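You operate a simulated robot arm through the tools that you are given. There is no shell and no other tool.

You are at the controls of a simulated robot arm. One attempt, no reset.

JOB
Jog slowly to the sharp picture, press mark, then home the carriage fast.
Fine: speed 1 to jog, speed 3 to home; no scan; the lens stays put.

Only the result counts: the job must be done as asked and must still hold three seconds after the hand-in. Knocking over, shifting, dropping, spilling or breaking anything else fails it.

ROBOT AND FRAMES
A 7-joint arm with a fingered hand, fixed in place. Base frame: the origin is on the floor under the middle of its stand, x ahead of it, y to its left, z up. Readings come in m, rad, newtons and seconds.
With the tool pointing down near the work surface it reaches from about 0.16 to 0.76 m from the base axis. Its first joint turns from -1.204 to 3.002 rad. Payload 3.4 kg.
The TCP is the grasp point between the finger pads, 0.039 m short of the fingertips. In the tool frame z runs along the fingers and y along their closing line. The gripper opens to 0.18 m; its body begins 0.111 m behind the TCP. The gripper is a hand of 3 fingers: y runs from the thumb to the fingers, the wrist lies at [0, 0, -0.262] in the tool frame, and closing takes about 1.5 s.
Orientation is told as [roll, pitch, yaw] about the base's x, y, z axes, in that order, counted from this pose: with the fingers straight down and closing along the base's y, the tool's x points along the base's -x, its y along +y and its z along -z.

CONTROLS
- The arm moves only by the tool play_rows. Its argument "moves" is a list that holds one entry, the list of rows, each a list of 7 numbers: the shift along the tool's x, y, z in units of 50 mm (1.0 is 50 mm), then the turn, a rotation vector about the tool's x, y, z in units of 8 degrees (1.0 is 8 degrees), then the finger opening in m, from 0 to 0.18. In form: [[[tx, ty, tz, rx, ry, rz, fingers], ...]]. A call has 1 to 20 rows; each row shifts and turns the commanded pose from where the row before left it, along the tool's axes as they then stand. A call with a number of a shift or a turn outside -1 to 1 is refused whole. A row lasts 0.2 s, in which the tool goes at most 0.05 m and 0.15 rad; a call with a longer step from one row to the next is refused whole, and so is a gripper value outside its range. Where a pose cannot be reached the arm comes as near as it can. A force on the tool above 40 N (or 10 N above the force at the start of the call, whichever is more), or a blocked arm, ends the call early, and 0.2 s more pass. Each finger travels about 0.072 m/s and halts on what it meets, pressing with about 25 N; the grip force reading is that of the motor and also rises with nothing between the fingers. The clock runs only during rows and for 0.2 s after the last one: add rows that do not move to give the fingers time. The reply holds the time, the measured pose of the TCP, the force on the tool along the base axes, the opening and the grip force, in the units named above and with some noise, with the torque about the TCP (base axes, N m) and any sound that the robot's microphone picked up.
- Cameras (640 x 400 px; columns grow to the right, rows downward): "scene" is fixed at [0.4069, -0.6568, 1.6333]; the picture's right is [0.80, -0.60, 0.00], its down [-0.58, -0.78, -0.23] and it looks along [0.14, 0.19, -0.97] (base axes); focal length 286 px, centre (320, 200). "wrist" rides on the gripper at [0.063, -0.036, -0.128] in the tool frame; the picture's right is [0.50, 0.87, 0.00], its down [-0.75, 0.43, -0.49] and it looks along [-0.43, 0.25, 0.87] (tool axes); focal length 226 px, centre (320, 200). There is no depth. A picture from a camera that has moved, and an enlarged one, comes with that camera's place and axes in the base frame and with its lens. The place of the scene camera against the robot may be out by one fixed shift of up to 0.018 m in any direction.
- camera(camera): a new picture of that camera. The clock stands still meanwhile.
- slide_trunk(by): moves the trunk up (or, below 0, down) by that many m; the arm rides with it, the base frame stays. It gives what a move gives, with no picture.
- hand_shape(shape): the hand has 3 fingers and takes this shape, open, in about a second: jaw (thumb against the fingers, like two jaws); tri (thumb and two fingers); tip (a fingertip pinch); poke (one finger out to press); point (the index stretched); flat (the hand flat); cup (the hand cupped); fist (a fist). The gripper value then closes the fingers along that shape, each until it touches; the sizes above hold for jaw. It gives what a move gives, with no picture.
- enlarge(camera, box): a new picture of the part [left, top, right, bottom] of that camera's present view, enlarged. The clock stands still meanwhile.
- sign_off(): hands the job in; it is judged then, once.

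Places have to be worked out from the pictures, the camera data and where the tool is seen. Open the gripper and draw the arm clear of the work before you hand the job in, unless the task says otherwise.

The tools are called after ">>>" as name(argument=value, ...) on one line, values as JSON. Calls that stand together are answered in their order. play_rows: Moves the arm, as the interface text tells. Its arguments: {"type":"object","properties":{"moves":{"type":"array","items":{"type":"array","items":{"type":"array","items":{"type":"number"}}}}},"required":["moves"]} The other tools are called the same way: slide_trunk (by) moves the trunk up or down; hand_shape (shape) gives the hand a shape; camera (camera) takes a picture; enlarge (camera, box) takes an enlarged picture of a part of a camera's view; sign_off () hands the job in.

At the start:

```text
t: 0.0
position: [0.5782, -0.4408, 1.1991]
ee_rot: [0.0, 0.003, -0.001]
contact_force: [0.8, 0.0, 0.3]
torque: [0.01, 0.02, 0.01]
opening: 0.18
grip_force: 0.1
shape: jaw
trunk travel left (down, up): [-0.275, 0.267]
```

scene: 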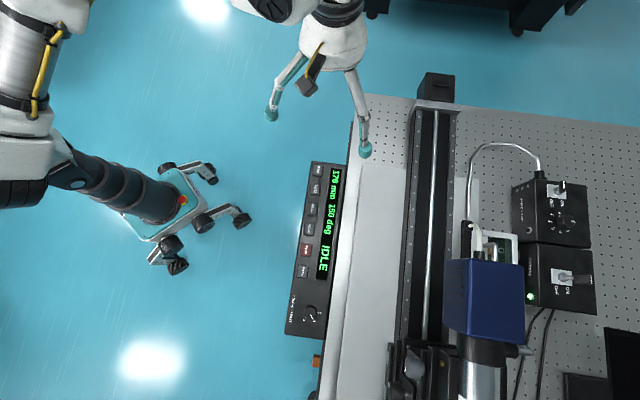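
wrist: 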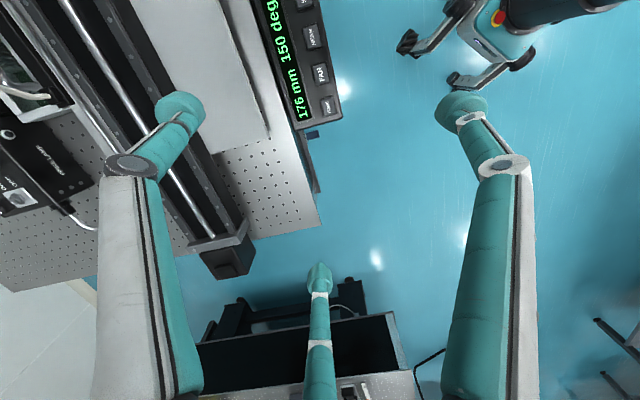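

I'll begin by looking closely at the control panel and the devices in the scene picture before I move anything.

>>> enlarge(camera="scene", box=[270, 150, 370, 350])

>>> enlarge(camera="scene", box=[440, 130, 640, 400])

>>> enlarge(camera="scene", box=[280, 300, 540, 400])

>>> camera(camera="wrist")

```text
2.00 times, centred on (320, 250) of scene
camera zoom: at [0.4069, -0.6568, 1.6333], right [0.8, -0.6, 0.0], down [-0.58, -0.78, -0.23], along [0.14, 0.19, -0.97], focal length 573 px, centre (320, 100)
```

zoom: 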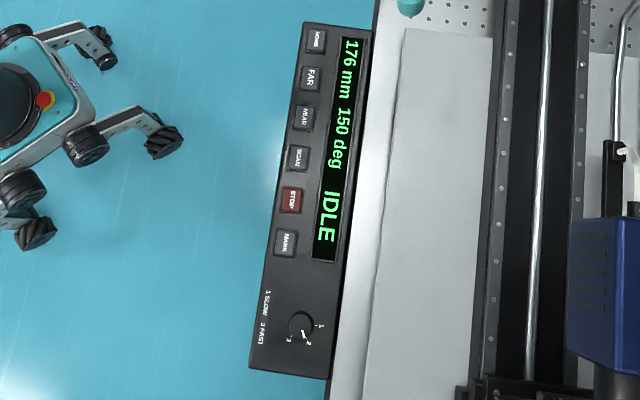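

```text
1.48 times, centred on (540, 265) of scene
camera zoom: at [0.4069, -0.6568, 1.6333], right [0.8, -0.6, 0.0], down [-0.58, -0.78, -0.23], along [0.14, 0.19, -0.97], focal length 424 px, centre (-6, 104)
```

zoom: 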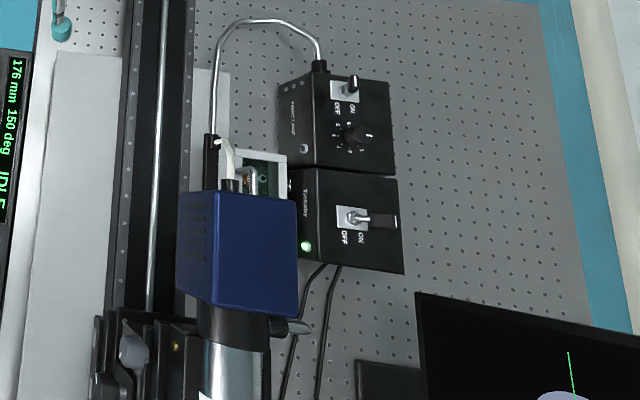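

```text
2.46 times, centred on (410, 350) of scene
camera zoom: at [0.4069, -0.6568, 1.6333], right [0.8, -0.6, 0.0], down [-0.58, -0.78, -0.23], along [0.14, 0.19, -0.97], focal length 705 px, centre (98, -169)
```

zoom: 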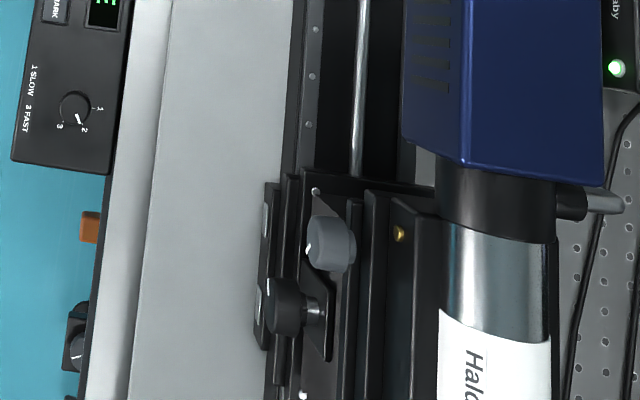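

```text
taken
camera wrist: at [0.5156, -0.4764, 1.3263], right [-0.5, 0.87, 0.0], down [0.75, 0.43, 0.49], along [0.42, 0.25, -0.87], focal length 226 px, centre (320, 200)
```

wrist: 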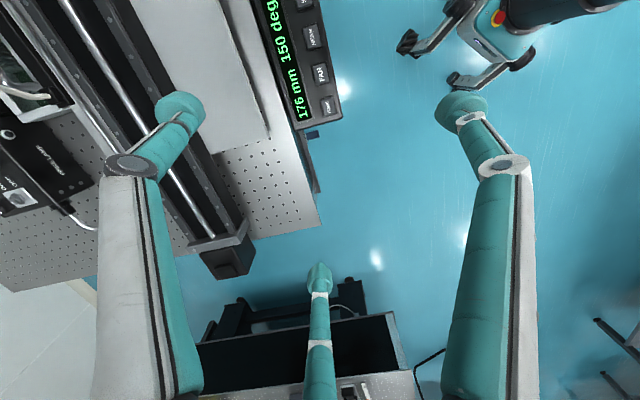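

The panel has HOME, FAR, NEAR, SCAN, STOP and MARK buttons plus a speed knob now at 2; triangulating from both cameras puts it near z≈0.9, running from (0.555,-0.436) toward (0.3,-0.68). The monitor is at the far right, so I'll yaw the hand in place so the wrist camera turns toward it.

>>> play_rows(moves=[[[0, 0, 0, 0, 0, 1, 0.18], [0, 0, 0, 0, 0, 1, 0.18], [0, 0, 0, 0, 0, 1, 0.18], [0, 0, 0, 0, 0, 1, 0.18], [0, 0, 0, 0, 0, 1, 0.18], [0, 0, 0, 0, 0, 1, 0.18]]])

>>> camera(camera="wrist")

```text
t: 1.4
position: [0.5734, -0.4375, 1.2009]
ee_rot: [-0.001, -0.001, -0.839]
contact_force: [-0.5, 0.7, -0.2]
torque: [0.01, -0.02, 0.01]
opening: 0.1801
grip_force: 0.1
shape: jaw
trunk travel left (down, up): [-0.275, 0.267]
```

```text
taken
camera wrist: at [0.506, -0.4149, 1.3291], right [0.31, 0.95, 0.0], down [0.83, -0.27, 0.49], along [0.47, -0.15, -0.87], focal length 226 px, centre (320, 200)
```

wrist: 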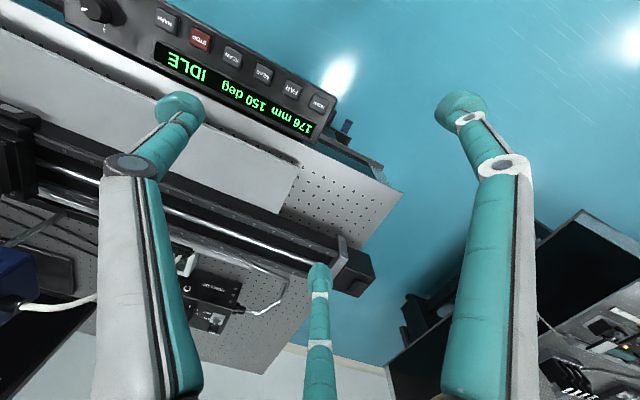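

The wrist image is inverted (its bottom points to the horizon), and the button row now reads clearly. I'll continue yawing toward the monitor.

>>> play_rows(moves=[[[0, 0, 0, 0, 0, 1, 0.18], [0, 0, 0, 0, 0, 1, 0.18], [0, 0, 0, 0, 0, 1, 0.18], [0, 0, 0, 0, 0, 1, 0.18], [0, 0, 0, 0, 0, 1, 0.18], [0, 0, 0, 0, 0, 1, 0.18]]])

>>> camera(camera="wrist")

>>> camera(camera="scene")

```text
t: 2.8
position: [0.574, -0.4385, 1.2031]
ee_rot: [0.002, -0.003, -1.677]
contact_force: [-0.2, 0.0, -0.6]
torque: [-0.01, -0.03, 0.01]
opening: 0.1798
grip_force: 0.1
shape: jaw
trunk travel left (down, up): [-0.275, 0.267]
```

```text
taken
camera wrist: at [0.5457, -0.3714, 1.329], right [0.91, 0.4, 0.0], down [0.35, -0.8, 0.49], along [0.2, -0.45, -0.87], focal length 226 px, centre (320, 200)
```

wrist: 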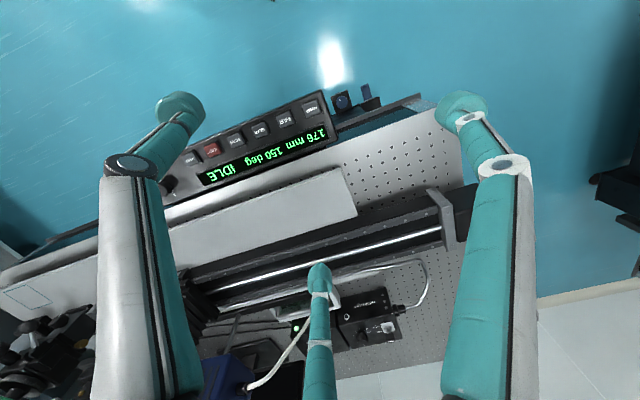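

```text
taken
```

scene: 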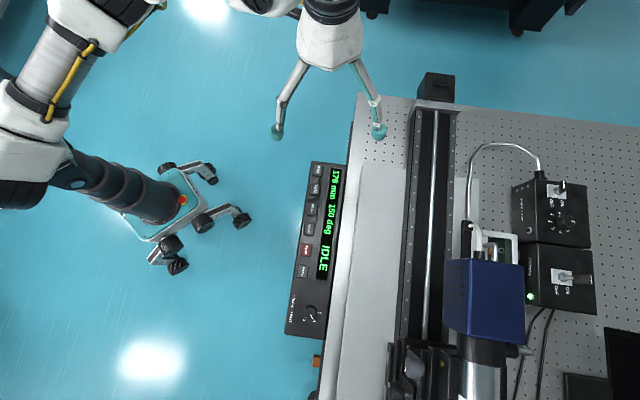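

The monitor sits just beyond the bottom of the wrist view, hidden by the fingers. I'll set the poke shape (needed for pressing anyway) and tilt the camera up by about 32°.

>>> hand_shape(shape="poke")

>>> play_rows(moves=[[[0, 0, 0, -0.5, -0.87, 0, 0.18], [0, 0, 0, -0.5, -0.87, 0, 0.18], [0, 0, 0, -0.5, -0.87, 0, 0.18], [0, 0, 0, -0.5, -0.87, 0, 0.18]]])

>>> camera(camera="wrist")

>>> camera(camera="scene")

```text
t: 3.7
position: [0.5745, -0.4384, 1.2025]
ee_rot: [0.001, -0.001, -1.673]
contact_force: [0.6, 0.4, -0.2]
torque: [-0.03, 0.02, 0.01]
opening: 0.0
grip_force: 0.0
shape: poke
trunk travel left (down, up): [-0.275, 0.267]
```

```text
t: 4.7
position: [0.5751, -0.439, 1.2027]
ee_rot: [0.305, -0.482, -1.75]
contact_force: [-1.5, -0.5, 0.4]
torque: [0.0, -0.01, 0.01]
opening: 0.0
grip_force: 0.0
shape: poke
trunk travel left (down, up): [-0.275, 0.267]
```

```text
taken
camera wrist: at [0.5228, -0.3201, 1.27], right [0.91, 0.41, 0.0], down [0.19, -0.43, 0.88], along [0.36, -0.81, -0.47], focal length 226 px, centre (320, 200)
```

wrist: 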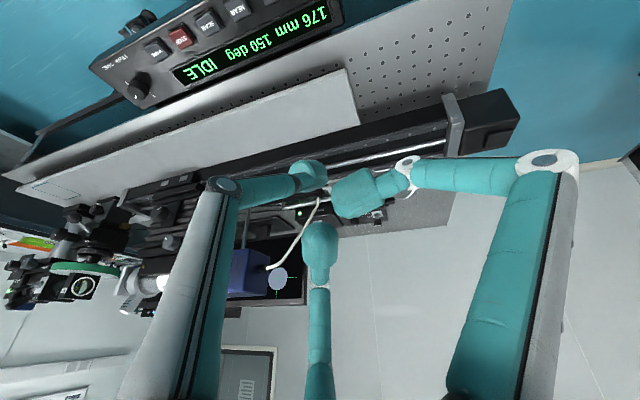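

```text
taken
```

scene: 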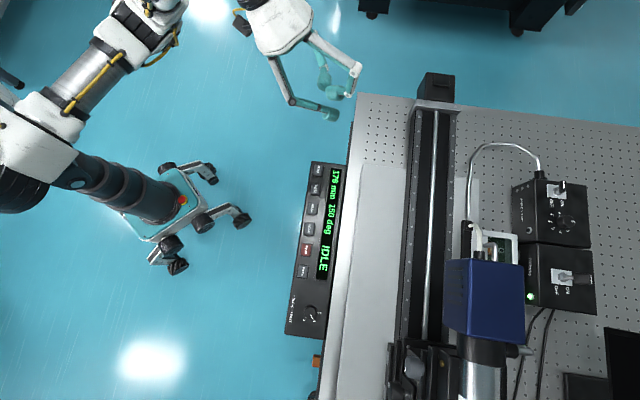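

The monitor appears behind the fingers around (275,275) with a pale disc on it. Let me enlarge there, and look at the panel in this view.

>>> enlarge(camera="wrist", box=[220, 225, 320, 310])

>>> enlarge(camera="wrist", box=[80, 0, 350, 120])

>>> enlarge(camera="wrist", box=[0, 160, 240, 320])

```text
4.71 times, centred on (270, 268) of wrist
camera zoom: at [0.5228, -0.3201, 1.27], right [0.91, 0.41, 0.0], down [0.19, -0.43, 0.88], along [0.36, -0.81, -0.47], focal length 1064 px, centre (555, -118)
```

zoom: 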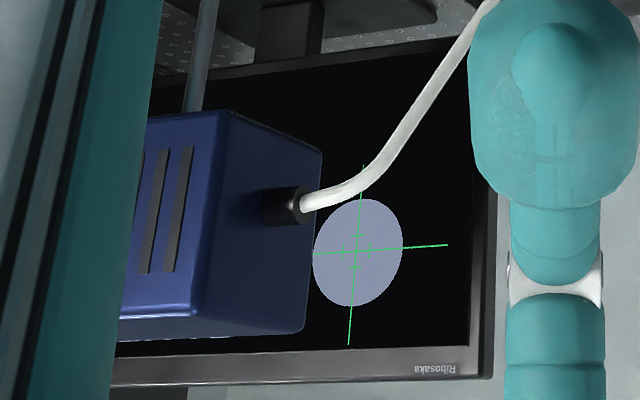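

```text
2.37 times, centred on (215, 60) of wrist
camera zoom: at [0.5228, -0.3201, 1.27], right [0.91, 0.41, 0.0], down [0.19, -0.43, 0.88], along [0.36, -0.81, -0.47], focal length 536 px, centre (569, 532)
```

zoom: 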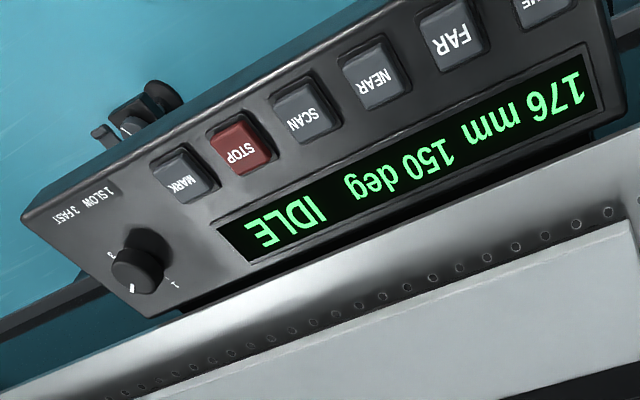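

```text
2.50 times, centred on (120, 240) of wrist
camera zoom: at [0.5228, -0.3201, 1.27], right [0.91, 0.41, 0.0], down [0.19, -0.43, 0.88], along [0.36, -0.81, -0.47], focal length 565 px, centre (820, 100)
```

zoom: 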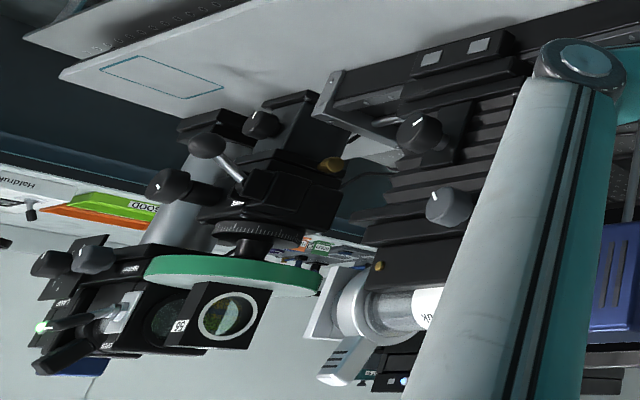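

The screen shows a flat pale disc with crosshairs, so it looks defocused. I'll test whether the fixed scene camera can show the monitor with a box beyond its frame, and inspect the finger shape closely.

>>> enlarge(camera="scene", box=[600, 320, 760, 460])

>>> enlarge(camera="wrist", box=[220, 130, 460, 280])

>>> enlarge(camera="scene", box=[240, 0, 400, 140])

```text
refused: 760 is not a number from 0 to 640
```

```text
2.67 times, centred on (340, 205) of wrist
camera zoom: at [0.5228, -0.3201, 1.27], right [0.91, 0.41, 0.0], down [0.19, -0.43, 0.88], along [0.36, -0.81, -0.47], focal length 603 px, centre (267, 187)
```

zoom: 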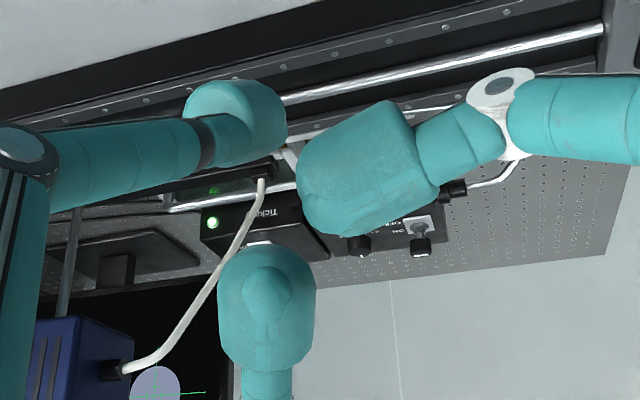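

```text
2.86 times, centred on (320, 70) of scene
camera zoom: at [0.4069, -0.6568, 1.6333], right [0.8, -0.6, 0.0], down [-0.58, -0.78, -0.23], along [0.14, 0.19, -0.97], focal length 818 px, centre (320, 571)
```

zoom: 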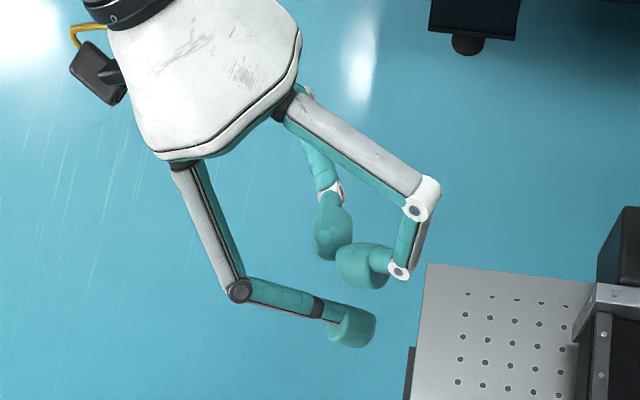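

The thumb is the poking finger, with its tip about on the tool axis ~0.04 m past the TCP; the buttons are spaced 0.054 m along (-0.707,-0.707) and the knob is near (0.326,-0.716). I'll undo the tilt and travel above the panel toward the knob at safe height for a close look, and peek at the monitor sliver in the scene camera.

>>> play_rows(moves=[[[0, 0, 0, 0.5, 0.87, 0, 0], [0, 0, 0, 0.5, 0.87, 0, 0], [0, 0, 0, 0.5, 0.87, 0, 0], [0, 0, 0, 0.5, 0.87, 0, 0], [-0.7, -0.51, 0, 0, 0, 0, 0], [-0.7, -0.51, 0, 0, 0, 0, 0], [-0.7, -0.51, 0, 0, 0, 0, 0], [-0.7, -0.51, 0, 0, 0, 0, 0], [-0.7, -0.51, 0, 0, 0, 0, 0], [-0.7, -0.51, 0, 0, 0, 0, 0]]])

>>> camera(camera="wrist")

>>> camera(camera="scene")

>>> enlarge(camera="scene", box=[630, 300, 640, 400])

```text
t: 6.9
position: [0.3967, -0.6343, 1.2022]
ee_rot: [0.002, 0.001, -1.673]
contact_force: [-0.5, -0.4, 0.8]
torque: [-0.02, -0.04, -0.01]
opening: 0.0001
grip_force: 25.0
shape: jaw
trunk travel left (down, up): [-0.275, 0.267]
```

```text
taken
camera wrist: at [0.3682, -0.5671, 1.3294], right [0.91, 0.41, 0.0], down [0.35, -0.79, 0.49], along [0.2, -0.45, -0.87], focal length 226 px, centre (320, 200)
```

wrist: 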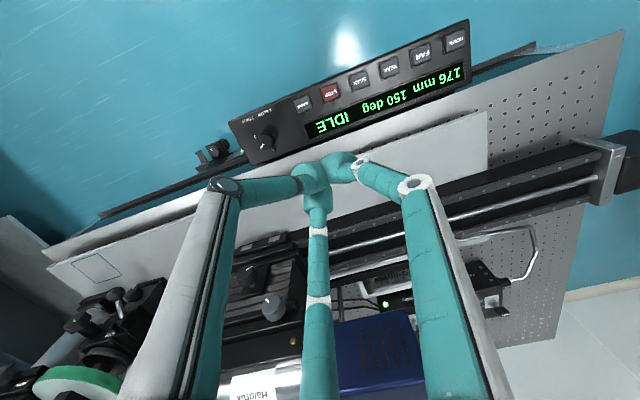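

```text
taken
```

scene: 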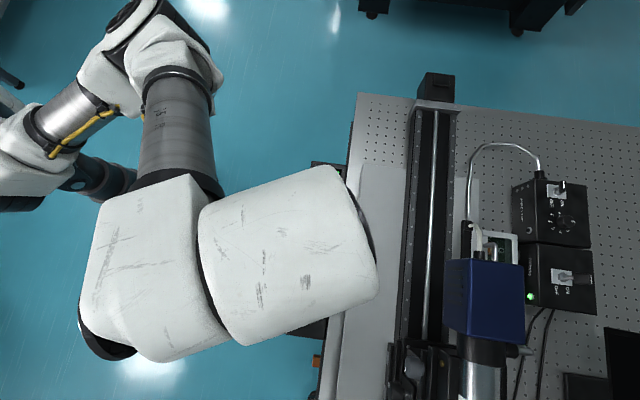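

```text
4.00 times, centred on (635, 350) of scene
camera zoom: at [0.4069, -0.6568, 1.6333], right [0.8, -0.6, 0.0], down [-0.58, -0.78, -0.23], along [0.14, 0.19, -0.97], focal length 1145 px, centre (-940, -400)
```

zoom: 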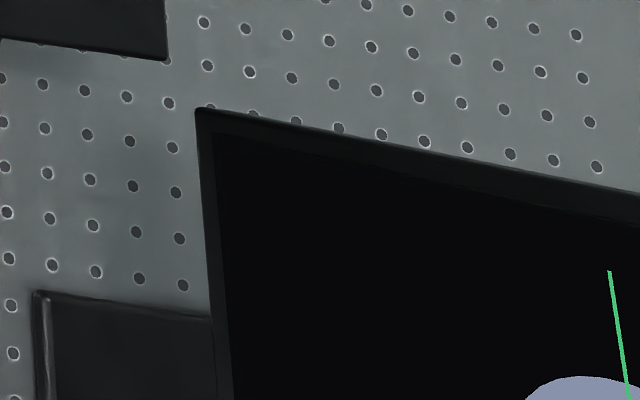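

The hand went back to a closed jaw with the 0 value, so I'll use 0.18 with poke from now on. Let me enlarge the knob and panel from here.

>>> enlarge(camera="wrist", box=[190, 90, 330, 175])

>>> enlarge(camera="wrist", box=[280, 10, 480, 140])

>>> enlarge(camera="wrist", box=[30, 200, 330, 400])

```text
4.57 times, centred on (260, 132) of wrist
camera zoom: at [0.3682, -0.5671, 1.3294], right [0.91, 0.41, 0.0], down [0.35, -0.79, 0.49], along [0.2, -0.45, -0.87], focal length 1033 px, centre (594, 509)
```

zoom: 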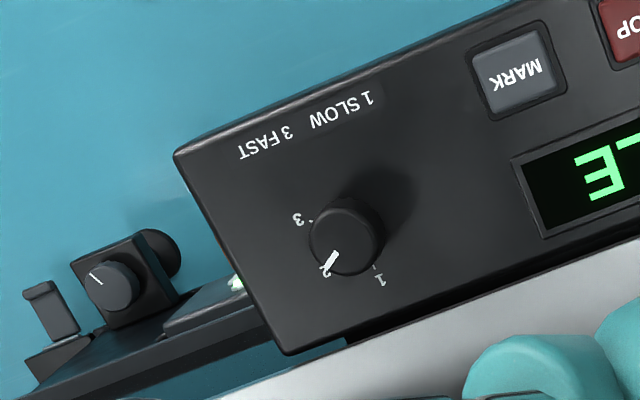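

```text
3.08 times, centred on (380, 75) of wrist
camera zoom: at [0.3682, -0.5671, 1.3294], right [0.91, 0.41, 0.0], down [0.35, -0.79, 0.49], along [0.2, -0.45, -0.87], focal length 696 px, centre (135, 585)
```

zoom: 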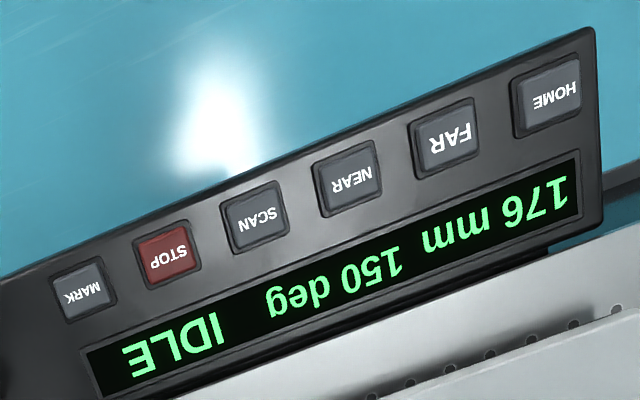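

```text
2.00 times, centred on (180, 300) of wrist
camera zoom: at [0.3682, -0.5671, 1.3294], right [0.91, 0.41, 0.0], down [0.35, -0.79, 0.49], along [0.2, -0.45, -0.87], focal length 452 px, centre (600, 0)
```

zoom: 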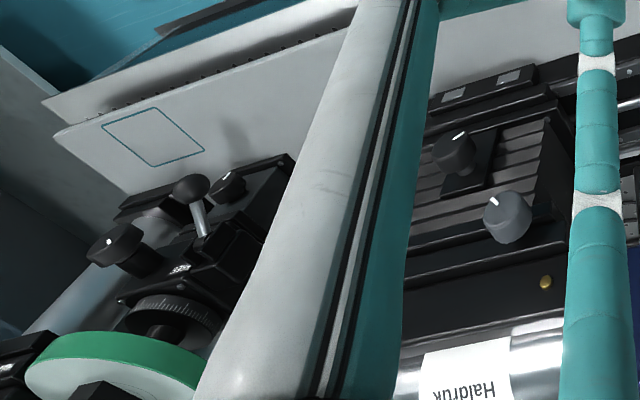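

The knob (≈31 mm wide) is confirmed at 2, centred near (0.320,-0.714), with 1 counter-clockwise of it seen from above. I'll try moving above it at z≈1.02 to test the reach, with the jaw opening to 0.09.

>>> play_rows(moves=[[[-0.578, -0.453, 0.3, 0, 0, 0, 0.09], [-0.578, -0.453, 0.3, 0, 0, 0, 0.09], [-0.578, -0.453, 0.3, 0, 0, 0, 0.09], [0, 0, 0.9, 0, 0, 0, 0.09], [0, 0, 0.9, 0, 0, 0, 0.09], [0, 0, 0.9, 0, 0, 0, 0.09], [0, 0, 0, 0, 0, 0, 0.09]]])

>>> camera(camera="wrist")

>>> camera(camera="scene")

```text
t: 8.5
position: [0.3207, -0.7117, 1.0206]
ee_rot: [0.0, -0.001, -1.677]
contact_force: [-0.4, -0.8, -0.1]
torque: [-0.01, 0.03, 0.0]
opening: 0.0866
grip_force: 0.1
shape: jaw
trunk travel left (down, up): [-0.275, 0.267]
```

```text
taken
camera wrist: at [0.2926, -0.6448, 1.148], right [0.91, 0.41, 0.0], down [0.35, -0.8, 0.49], along [0.2, -0.45, -0.87], focal length 226 px, centre (320, 200)
```

wrist: 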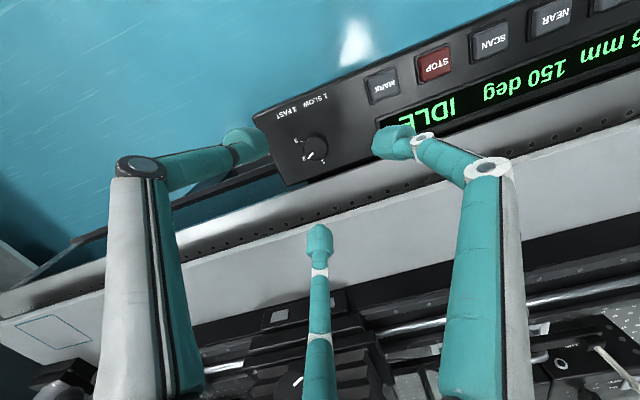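

```text
taken
```

scene: 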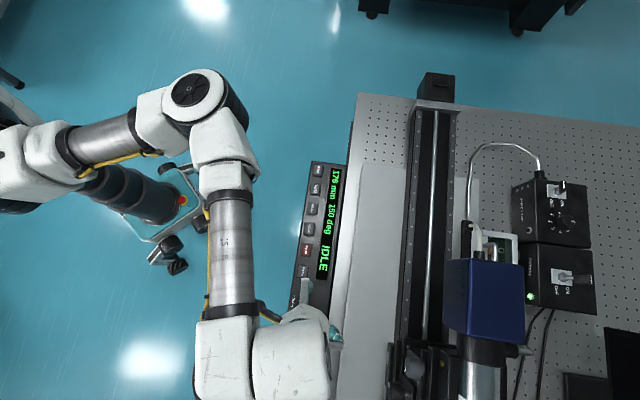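

The pose above the knob is reachable with the tool vertical. Let me enlarge the knob between the fingers to check centring and finger spread.

>>> enlarge(camera="wrist", box=[220, 80, 430, 210])

>>> enlarge(camera="scene", box=[230, 250, 390, 400])

```text
3.05 times, centred on (325, 145) of wrist
camera zoom: at [0.2926, -0.6448, 1.148], right [0.91, 0.41, 0.0], down [0.35, -0.8, 0.49], along [0.2, -0.45, -0.87], focal length 689 px, centre (305, 368)
```

zoom: 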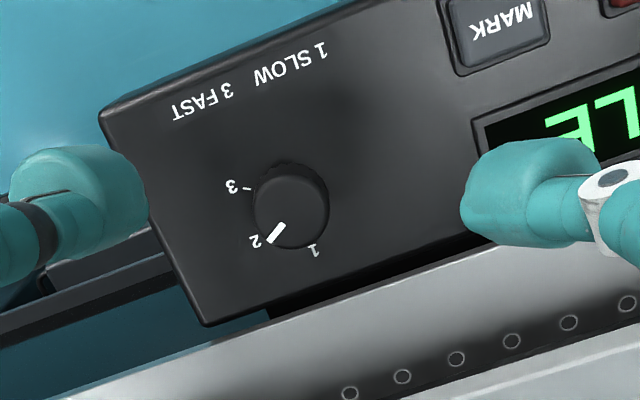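

```text
2.67 times, centred on (310, 325) of scene
camera zoom: at [0.4069, -0.6568, 1.6333], right [0.8, -0.6, 0.0], down [-0.58, -0.78, -0.23], along [0.14, 0.19, -0.97], focal length 764 px, centre (347, -133)
```

zoom: 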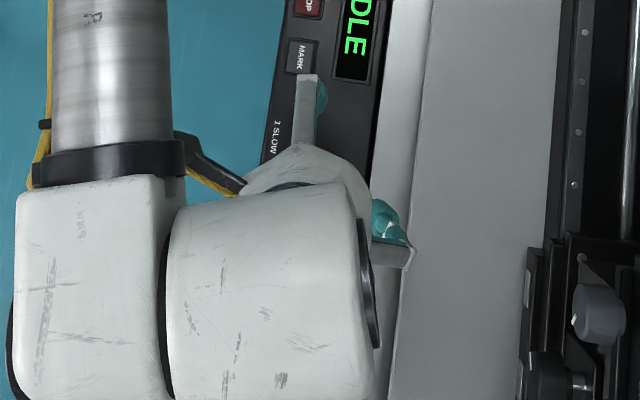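

The knob top is ≈0.898 and its base ≈0.878, about 4 mm off the tool axis. I'll correct that offset, narrow the fingers to 0.065 and descend to TCP z≈0.965 for a re-check.

>>> play_rows(moves=[[[-0.046, -0.06, 0.2, 0, 0, 0, 0.065], [0, 0, 0.3, 0, 0, 0, 0.065], [0, 0, 0.3, 0, 0, 0, 0.065], [0, 0, 0.3, 0, 0, 0, 0.065], [0, 0, 0, 0, 0, 0, 0.065]]])

>>> camera(camera="wrist")

>>> enlarge(camera="wrist", box=[230, 90, 410, 220])

```text
t: 9.7
position: [0.3188, -0.7136, 0.9669]
ee_rot: [0.001, -0.002, -1.674]
contact_force: [0.5, 0.3, 0.1]
torque: [0.0, -0.04, 0.02]
opening: 0.0637
grip_force: 0.0
shape: jaw
trunk travel left (down, up): [-0.275, 0.267]
```

```text
taken
camera wrist: at [0.2904, -0.6464, 1.0936], right [0.91, 0.41, 0.0], down [0.35, -0.79, 0.49], along [0.2, -0.45, -0.87], focal length 226 px, centre (320, 200)
```

wrist: 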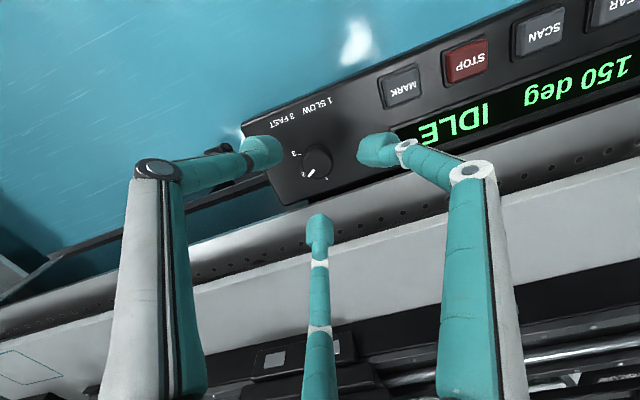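

```text
3.08 times, centred on (320, 155) of wrist
camera zoom: at [0.2904, -0.6464, 1.0936], right [0.91, 0.41, 0.0], down [0.35, -0.79, 0.49], along [0.2, -0.45, -0.87], focal length 696 px, centre (320, 338)
```

zoom: 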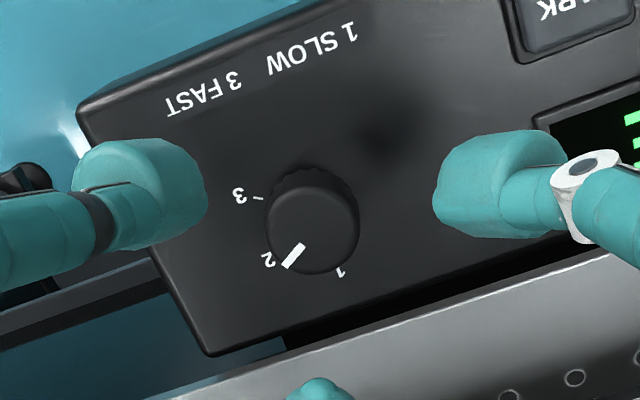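

The knob is nearly on the axis, but the bench plate next to the panel seems higher than the panel (≈0.915), so a finger pointing that way could hit it. Let me look closely at that edge before descending.

>>> enlarge(camera="wrist", box=[270, 140, 400, 220])

>>> enlarge(camera="wrist", box=[380, 60, 640, 220])

>>> enlarge(camera="wrist", box=[0, 160, 320, 330])

```text
4.92 times, centred on (335, 180) of wrist
camera zoom: at [0.2904, -0.6464, 1.0936], right [0.91, 0.41, 0.0], down [0.35, -0.79, 0.49], along [0.2, -0.45, -0.87], focal length 1113 px, centre (246, 298)
```

zoom: 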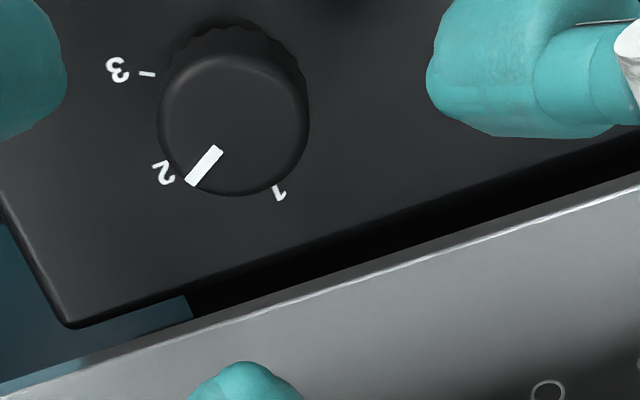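

```text
2.46 times, centred on (510, 140) of wrist
camera zoom: at [0.2904, -0.6464, 1.0936], right [0.91, 0.41, 0.0], down [0.35, -0.79, 0.49], along [0.2, -0.45, -0.87], focal length 556 px, centre (-148, 348)
```

zoom: 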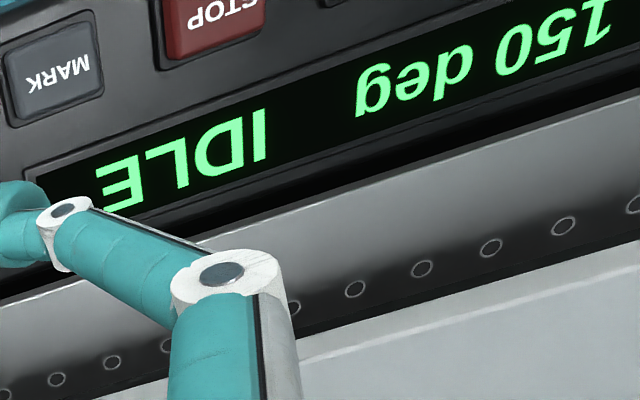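

```text
2.00 times, centred on (160, 245) of wrist
camera zoom: at [0.2904, -0.6464, 1.0936], right [0.91, 0.41, 0.0], down [0.35, -0.79, 0.49], along [0.2, -0.45, -0.87], focal length 452 px, centre (640, 110)
```

zoom: 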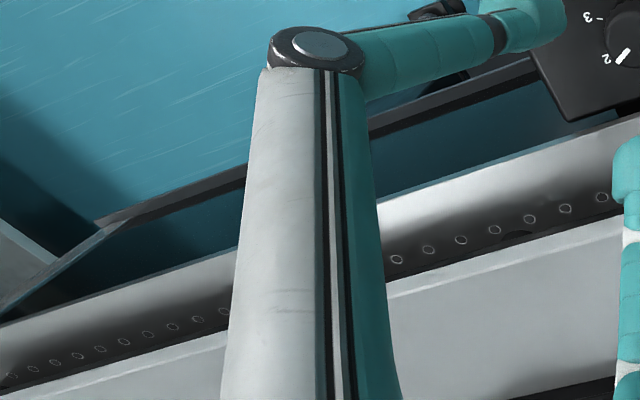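

Refined: panel far edge is ≈0.040 m and the bench edge ≈0.044 m from the knob axis at z≈0.887, so a narrower opening (0.045) clears it. I'll correct the last 2 mm, narrow the fingers and lower to TCP z≈0.935.

>>> play_rows(moves=[[[-0.026, -0.028, 0, 0, 0, 0, 0.045], [0, 0, 0, 0, 0, 0, 0.045], [0, 0, 0.2, 0, 0, 0, 0.045], [0, 0, 0.2, 0, 0, 0, 0.045], [0, 0, 0.2, 0, 0, 0, 0.045], [0, 0, 0, 0, 0, 0, 0.045]]])

>>> enlarge(camera="wrist", box=[230, 100, 410, 220])

```text
t: 11.1
position: [0.3182, -0.7128, 0.9367]
ee_rot: [0.003, -0.003, -1.674]
contact_force: [0.1, 0.3, -0.1]
torque: [0.01, -0.01, -0.02]
opening: 0.0441
grip_force: 0.1
shape: jaw
trunk travel left (down, up): [-0.275, 0.267]
```

```text
3.33 times, centred on (320, 160) of wrist
camera zoom: at [0.2888, -0.6469, 1.0646], right [0.91, 0.41, 0.0], down [0.35, -0.79, 0.49], along [0.2, -0.45, -0.87], focal length 754 px, centre (320, 333)
```

zoom: 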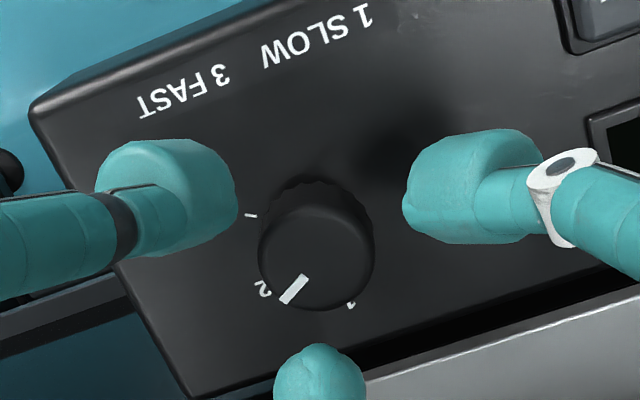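

The knob is now centred to within about 1 mm. I'll lower another ~14 mm in small steps so the fingertips surround it.

>>> play_rows(moves=[[[0, 0, 0.1, 0, 0, 0, 0.045], [0, 0, 0.1, 0, 0, 0, 0.045], [0, 0, 0.08, 0, 0, 0, 0.045], [0, 0, 0, 0, 0, 0, 0.045]]])

>>> enlarge(camera="wrist", box=[230, 100, 410, 220])

```text
t: 12.1
position: [0.3178, -0.714, 0.9224]
ee_rot: [0.002, -0.002, -1.675]
contact_force: [-0.8, 0.7, -0.2]
torque: [0.02, 0.0, -0.02]
opening: 0.0441
grip_force: 0.0
shape: jaw
trunk travel left (down, up): [-0.275, 0.267]
```

```text
3.33 times, centred on (320, 160) of wrist
camera zoom: at [0.2889, -0.6476, 1.05], right [0.91, 0.41, 0.0], down [0.35, -0.79, 0.49], along [0.2, -0.45, -0.87], focal length 754 px, centre (320, 333)
```

zoom: 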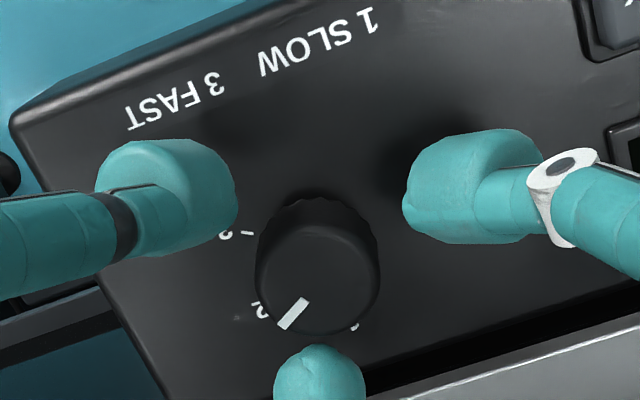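

No contact yet and the fingertips flank the knob. I'll close the fingers on it and check the grip.

>>> play_rows(moves=[[[0, 0, 0, 0, 0, 0, 0.035], [0, 0, 0, 0, 0, 0, 0.025], [0, 0, 0, 0, 0, 0, 0.01], [0, 0, 0, 0, 0, 0, 0.01], [0, 0, 0, 0, 0, 0, 0.01]]])

>>> enlarge(camera="wrist", box=[230, 100, 410, 220])

```text
t: 13.3
position: [0.3179, -0.7148, 0.9224]
ee_rot: [0.002, 0.001, -1.675]
contact_force: [0.6, 1.5, -2.3]
torque: [0.03, 0.05, -0.04]
opening: 0.022
grip_force: 24.8
shape: tri
trunk travel left (down, up): [-0.275, 0.267]
```

```text
3.33 times, centred on (320, 160) of wrist
camera zoom: at [0.289, -0.6476, 1.0498], right [0.91, 0.41, 0.0], down [0.35, -0.79, 0.49], along [0.2, -0.45, -0.87], focal length 754 px, centre (320, 333)
```

zoom: 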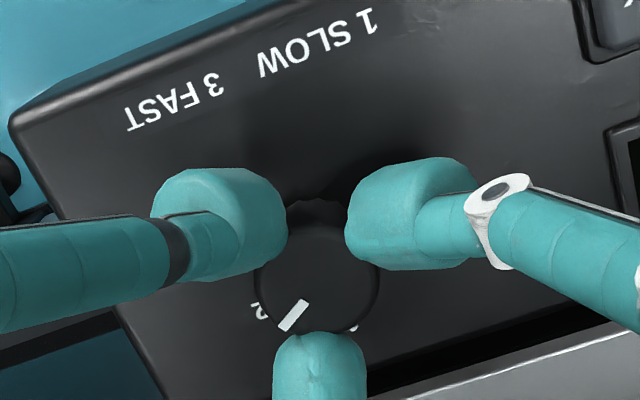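

The grip holds on the knob (opening 0.022 m, 25 N). Now I'll turn it counter-clockwise (negative tool z) by 60° toward 1.

>>> play_rows(moves=[[[0, 0, 0, 0, 0, -0.75, 0.01], [0, 0, 0, 0, 0, -0.75, 0.01], [0, 0, 0, 0, 0, -0.75, 0.01], [0, 0, 0, 0, 0, -0.75, 0.01], [0, 0, 0, 0, 0, -0.75, 0.01]]])

>>> enlarge(camera="wrist", box=[230, 100, 410, 220])

```text
t: 14.5
position: [0.3181, -0.714, 0.9229]
ee_rot: [0.001, -0.001, -1.152]
contact_force: [-7.9, -2.8, -1.6]
torque: [-0.11, 0.31, -0.06]
opening: 0.022
grip_force: 24.7
shape: tri
trunk travel left (down, up): [-0.275, 0.267]
```

```text
3.33 times, centred on (320, 160) of wrist
camera zoom: at [0.2594, -0.6713, 1.0498], right [0.59, 0.81, 0.0], down [0.7, -0.51, 0.49], along [0.4, -0.29, -0.87], focal length 754 px, centre (320, 333)
```

zoom: 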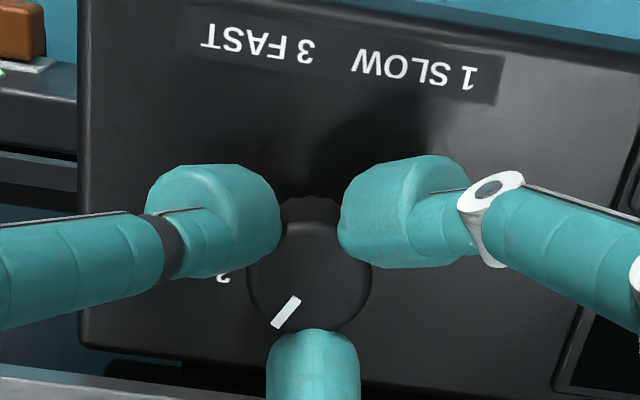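

The knob turns with the hand (indicator moved off "2"). I'll continue the remaining 30°.

>>> play_rows(moves=[[[0, 0, 0, 0, 0, -0.75, 0.01], [0, 0, 0, 0, 0, -0.75, 0.01], [0, 0, 0, 0, 0, -0.75, 0.01], [0, 0, 0, 0, 0, -0.75, 0.01], [0, 0, 0, 0, 0, -0.75, 0.01]]])

>>> enlarge(camera="wrist", box=[230, 100, 410, 220])

```text
t: 15.7
position: [0.3163, -0.7144, 0.9228]
ee_rot: [-0.001, -0.001, -0.629]
contact_force: [-14.0, -6.9, 2.5]
torque: [-0.31, 0.49, -0.18]
opening: 0.0225
grip_force: 24.8
shape: tri
trunk travel left (down, up): [-0.275, 0.267]
```

```text
3.33 times, centred on (320, 160) of wrist
camera zoom: at [0.2454, -0.706, 1.0496], right [0.1, 0.99, 0.0], down [0.87, -0.09, 0.49], along [0.49, -0.05, -0.87], focal length 754 px, centre (320, 333)
```

zoom: 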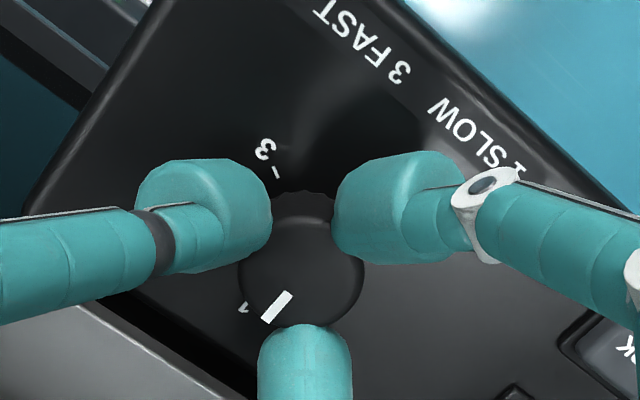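

The indicator now lines up with "1". I'll release by opening to 0.045 and check the knob stays there.

>>> play_rows(moves=[[[0, 0, 0, 0, 0, 0, 0.03], [0, 0, 0, 0, 0, 0, 0.045], [0, 0, 0, 0, 0, 0, 0.045], [0, 0, 0, 0, 0, 0, 0.045]]])

>>> enlarge(camera="wrist", box=[230, 100, 410, 220])

```text
t: 16.7
position: [0.32, -0.7135, 0.9218]
ee_rot: [0.001, -0.004, -0.628]
contact_force: [-0.3, 0.2, -0.2]
torque: [0.02, 0.04, 0.0]
opening: 0.0438
grip_force: 0.0
shape: jaw
trunk travel left (down, up): [-0.275, 0.267]
```

```text
3.33 times, centred on (320, 160) of wrist
camera zoom: at [0.2482, -0.7049, 1.0494], right [0.1, 0.99, 0.0], down [0.86, -0.09, 0.49], along [0.49, -0.05, -0.87], focal length 754 px, centre (320, 333)
```

zoom: 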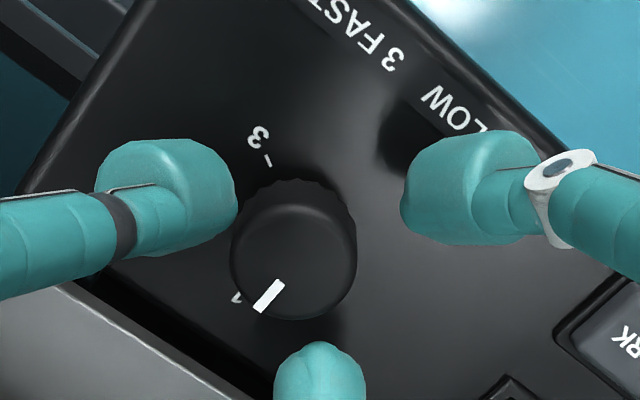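

Released, and the knob stays at 1. The knob looks a few mm off the axis compared to before, so I'll check in the scene picture that the panel itself didn't shift.

>>> play_rows(moves=[[[0, 0, -0.5, 0, 0, 0, 0.045], [0, 0, -0.9, 0, 0, 0, 0.045], [0, 0, -0.9, 0, 0, 0, 0.045], [0, 0, -0.9, 0, 0, 0, 0.045]]])

>>> enlarge(camera="scene", box=[270, 150, 370, 350])

>>> camera(camera="wrist")

```text
t: 17.7
position: [0.3176, -0.7125, 1.0825]
ee_rot: [-0.002, -0.001, -0.628]
contact_force: [0.4, -0.1, 0.1]
torque: [-0.02, 0.01, -0.01]
opening: 0.0438
grip_force: 0.1
shape: jaw
trunk travel left (down, up): [-0.275, 0.267]
```

```text
2.00 times, centred on (320, 250) of scene
camera zoom: at [0.4069, -0.6568, 1.6333], right [0.8, -0.6, 0.0], down [-0.58, -0.78, -0.23], along [0.14, 0.19, -0.97], focal length 573 px, centre (320, 100)
```

zoom: 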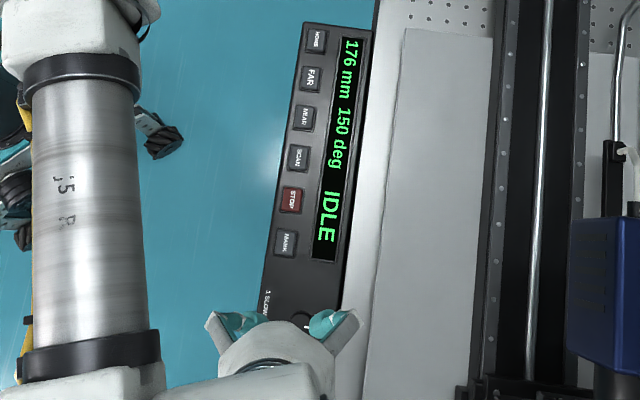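

```text
taken
camera wrist: at [0.2468, -0.7034, 1.2103], right [0.1, 0.99, 0.0], down [0.86, -0.09, 0.49], along [0.49, -0.05, -0.87], focal length 226 px, centre (320, 200)
```

wrist: 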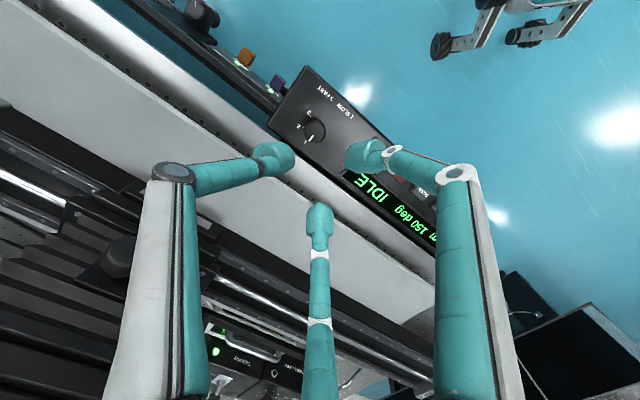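

The panel hasn't moved in the scene picture. Now I'll travel at z≈1.08 to above the FAR button, yaw back toward -1.67, open to 0.18 and take the poke shape.

>>> play_rows(moves=[[[-0.054, 0.895, 0, 0, 0, 0, 0.06], [-0.054, 0.895, 0, 0, 0, 0, 0.08], [-0.054, 0.895, 0, 0, 0, 0, 0.1], [-0.054, 0.895, 0, 0, 0, 0, 0.12], [-0.054, 0.895, 0, 0, 0, 0, 0.14], [-0.054, 0.895, 0, 0, 0, 0, 0.16], [-0.054, 0.895, 0, 0, 0, 0, 0.18], [0, 0, 0, 0, 0, 0.9375, 0.18], [0, 0, 0, 0, 0, 0.9375, 0.18], [0, 0, 0, 0, 0, 0.9375, 0.18], [0, 0, 0, 0, 0, 0.9375, 0.18], [0, 0, 0, 0, 0, 0.9375, 0.18], [0, 0, 0, 0, 0, 0.9375, 0.18], [0, 0, 0, 0, 0, 0.9375, 0.18], [0, 0, 0, 0, 0, 0.9375, 0.18]]])

>>> hand_shape(shape="poke")

>>> camera(camera="wrist")

>>> enlarge(camera="scene", box=[270, 150, 370, 350])

```text
t: 20.9
position: [0.5188, -0.4712, 1.0825]
ee_rot: [0.003, -0.001, -1.678]
contact_force: [0.5, 0.4, -0.6]
torque: [-0.02, 0.0, -0.03]
opening: 0.1749
grip_force: 0.1
shape: jaw
trunk travel left (down, up): [-0.275, 0.267]
```

```text
t: 21.8
position: [0.5187, -0.47, 1.0823]
ee_rot: [0.002, -0.001, -1.674]
contact_force: [0.1, 0.2, -0.1]
torque: [-0.03, -0.01, -0.01]
opening: 0.0
grip_force: 0.1
shape: poke
trunk travel left (down, up): [-0.275, 0.267]
```

```text
taken
camera wrist: at [0.489, -0.4044, 1.2101], right [0.91, 0.41, 0.0], down [0.35, -0.79, 0.49], along [0.2, -0.45, -0.87], focal length 226 px, centre (320, 200)
```

wrist: 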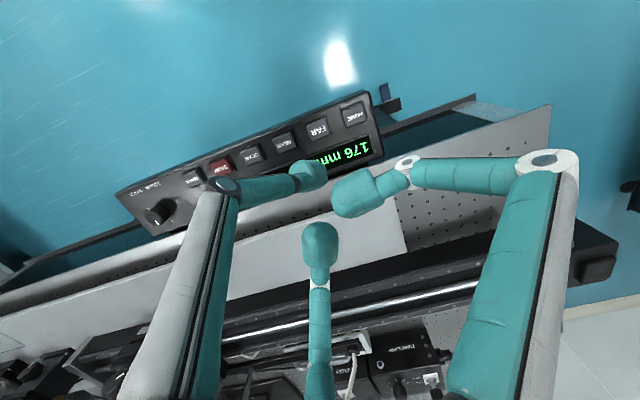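

```text
2.00 times, centred on (320, 250) of scene
camera zoom: at [0.4069, -0.6568, 1.6333], right [0.8, -0.6, 0.0], down [-0.58, -0.78, -0.23], along [0.14, 0.19, -0.97], focal length 573 px, centre (320, 100)
```

zoom: 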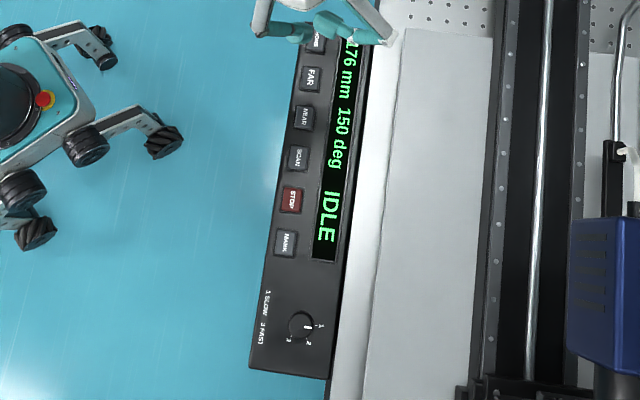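

The scene confirms the knob at 1, and the FAR button lies right under the tool axis. I'll descend to TCP z≈0.94 (tip just above the button) and check alignment.

>>> play_rows(moves=[[[0, 0, 0.95, 0, 0, 0, 0.18], [0, 0, 0.95, 0, 0, 0, 0.18], [0, 0, 0.92, 0, 0, 0, 0.18], [0, 0, 0, 0, 0, 0, 0.18]]])

>>> camera(camera="wrist")

>>> enlarge(camera="wrist", box=[240, 110, 400, 210])

>>> enlarge(camera="scene", box=[270, 150, 370, 250])

```text
t: 22.8
position: [0.5204, -0.4715, 0.9432]
ee_rot: [0.001, -0.001, -1.676]
contact_force: [-0.2, 0.1, 0.1]
torque: [0.01, 0.01, -0.01]
opening: 0.0
grip_force: 0.0
shape: poke
trunk travel left (down, up): [-0.275, 0.267]
```

```text
taken
camera wrist: at [0.4915, -0.4042, 1.0705], right [0.91, 0.41, 0.0], down [0.35, -0.79, 0.49], along [0.2, -0.45, -0.87], focal length 226 px, centre (320, 200)
```

wrist: 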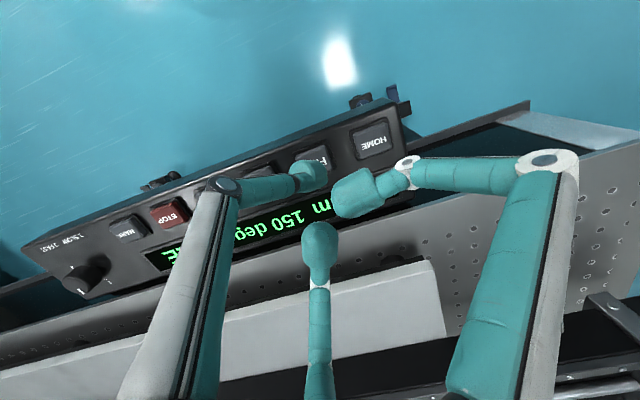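

```text
4.00 times, centred on (320, 160) of wrist
camera zoom: at [0.4915, -0.4042, 1.0705], right [0.91, 0.41, 0.0], down [0.35, -0.79, 0.49], along [0.2, -0.45, -0.87], focal length 904 px, centre (320, 360)
```

zoom: 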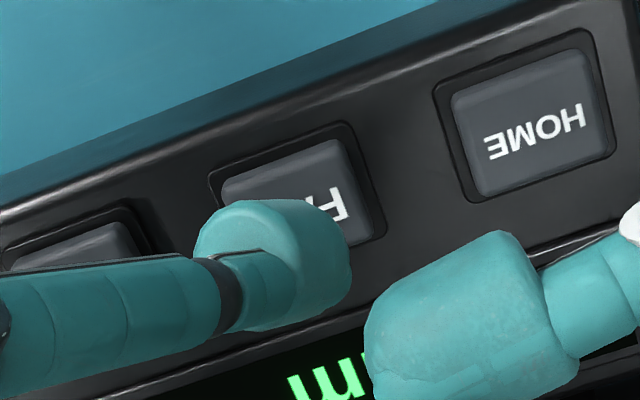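

```text
4.00 times, centred on (320, 200) of scene
camera zoom: at [0.4069, -0.6568, 1.6333], right [0.8, -0.6, 0.0], down [-0.58, -0.78, -0.23], along [0.14, 0.19, -0.97], focal length 1145 px, centre (320, 200)
```

zoom: 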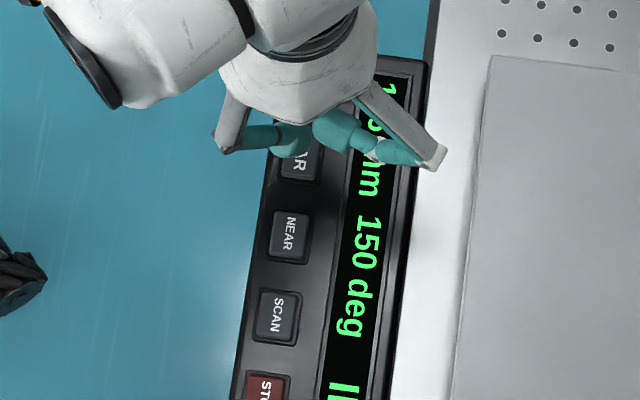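

The thumb tip should land within a couple of mm of the FAR button's centre. I'll lower in fine steps until I feel contact, watching the display.

>>> play_rows(moves=[[[0, 0, 0.06, 0, 0, 0, 0.18], [0, 0, 0.06, 0, 0, 0, 0.18], [0, 0, 0.06, 0, 0, 0, 0.18], [0, 0, 0.06, 0, 0, 0, 0.18]]])

>>> enlarge(camera="scene", box=[270, 150, 370, 350])

>>> enlarge(camera="wrist", box=[240, 110, 400, 210])

```text
t: 23.8
position: [0.5191, -0.4705, 0.9307]
ee_rot: [0.002, -0.001, -1.675]
contact_force: [-0.6, -0.2, -0.1]
torque: [0.0, -0.03, 0.03]
opening: 0.0
grip_force: 0.0
shape: poke
trunk travel left (down, up): [-0.275, 0.267]
```

```text
2.00 times, centred on (320, 250) of scene
camera zoom: at [0.4069, -0.6568, 1.6333], right [0.8, -0.6, 0.0], down [-0.58, -0.78, -0.23], along [0.14, 0.19, -0.97], focal length 573 px, centre (320, 100)
```

zoom: 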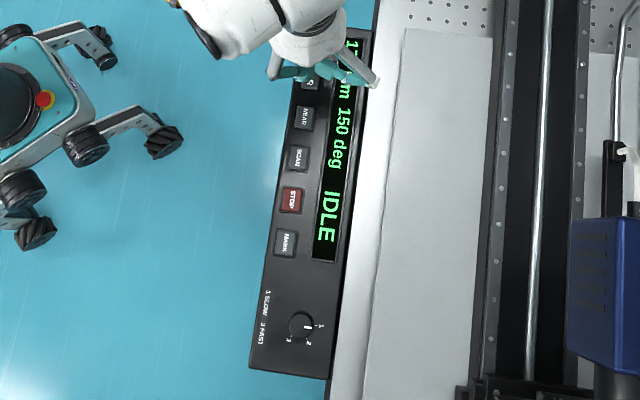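

```text
4.00 times, centred on (320, 160) of wrist
camera zoom: at [0.4896, -0.4038, 1.0577], right [0.91, 0.41, 0.0], down [0.35, -0.79, 0.49], along [0.2, -0.45, -0.87], focal length 904 px, centre (320, 360)
```

zoom: 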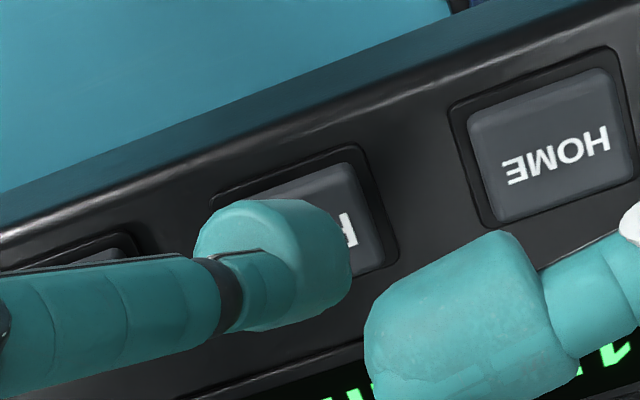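

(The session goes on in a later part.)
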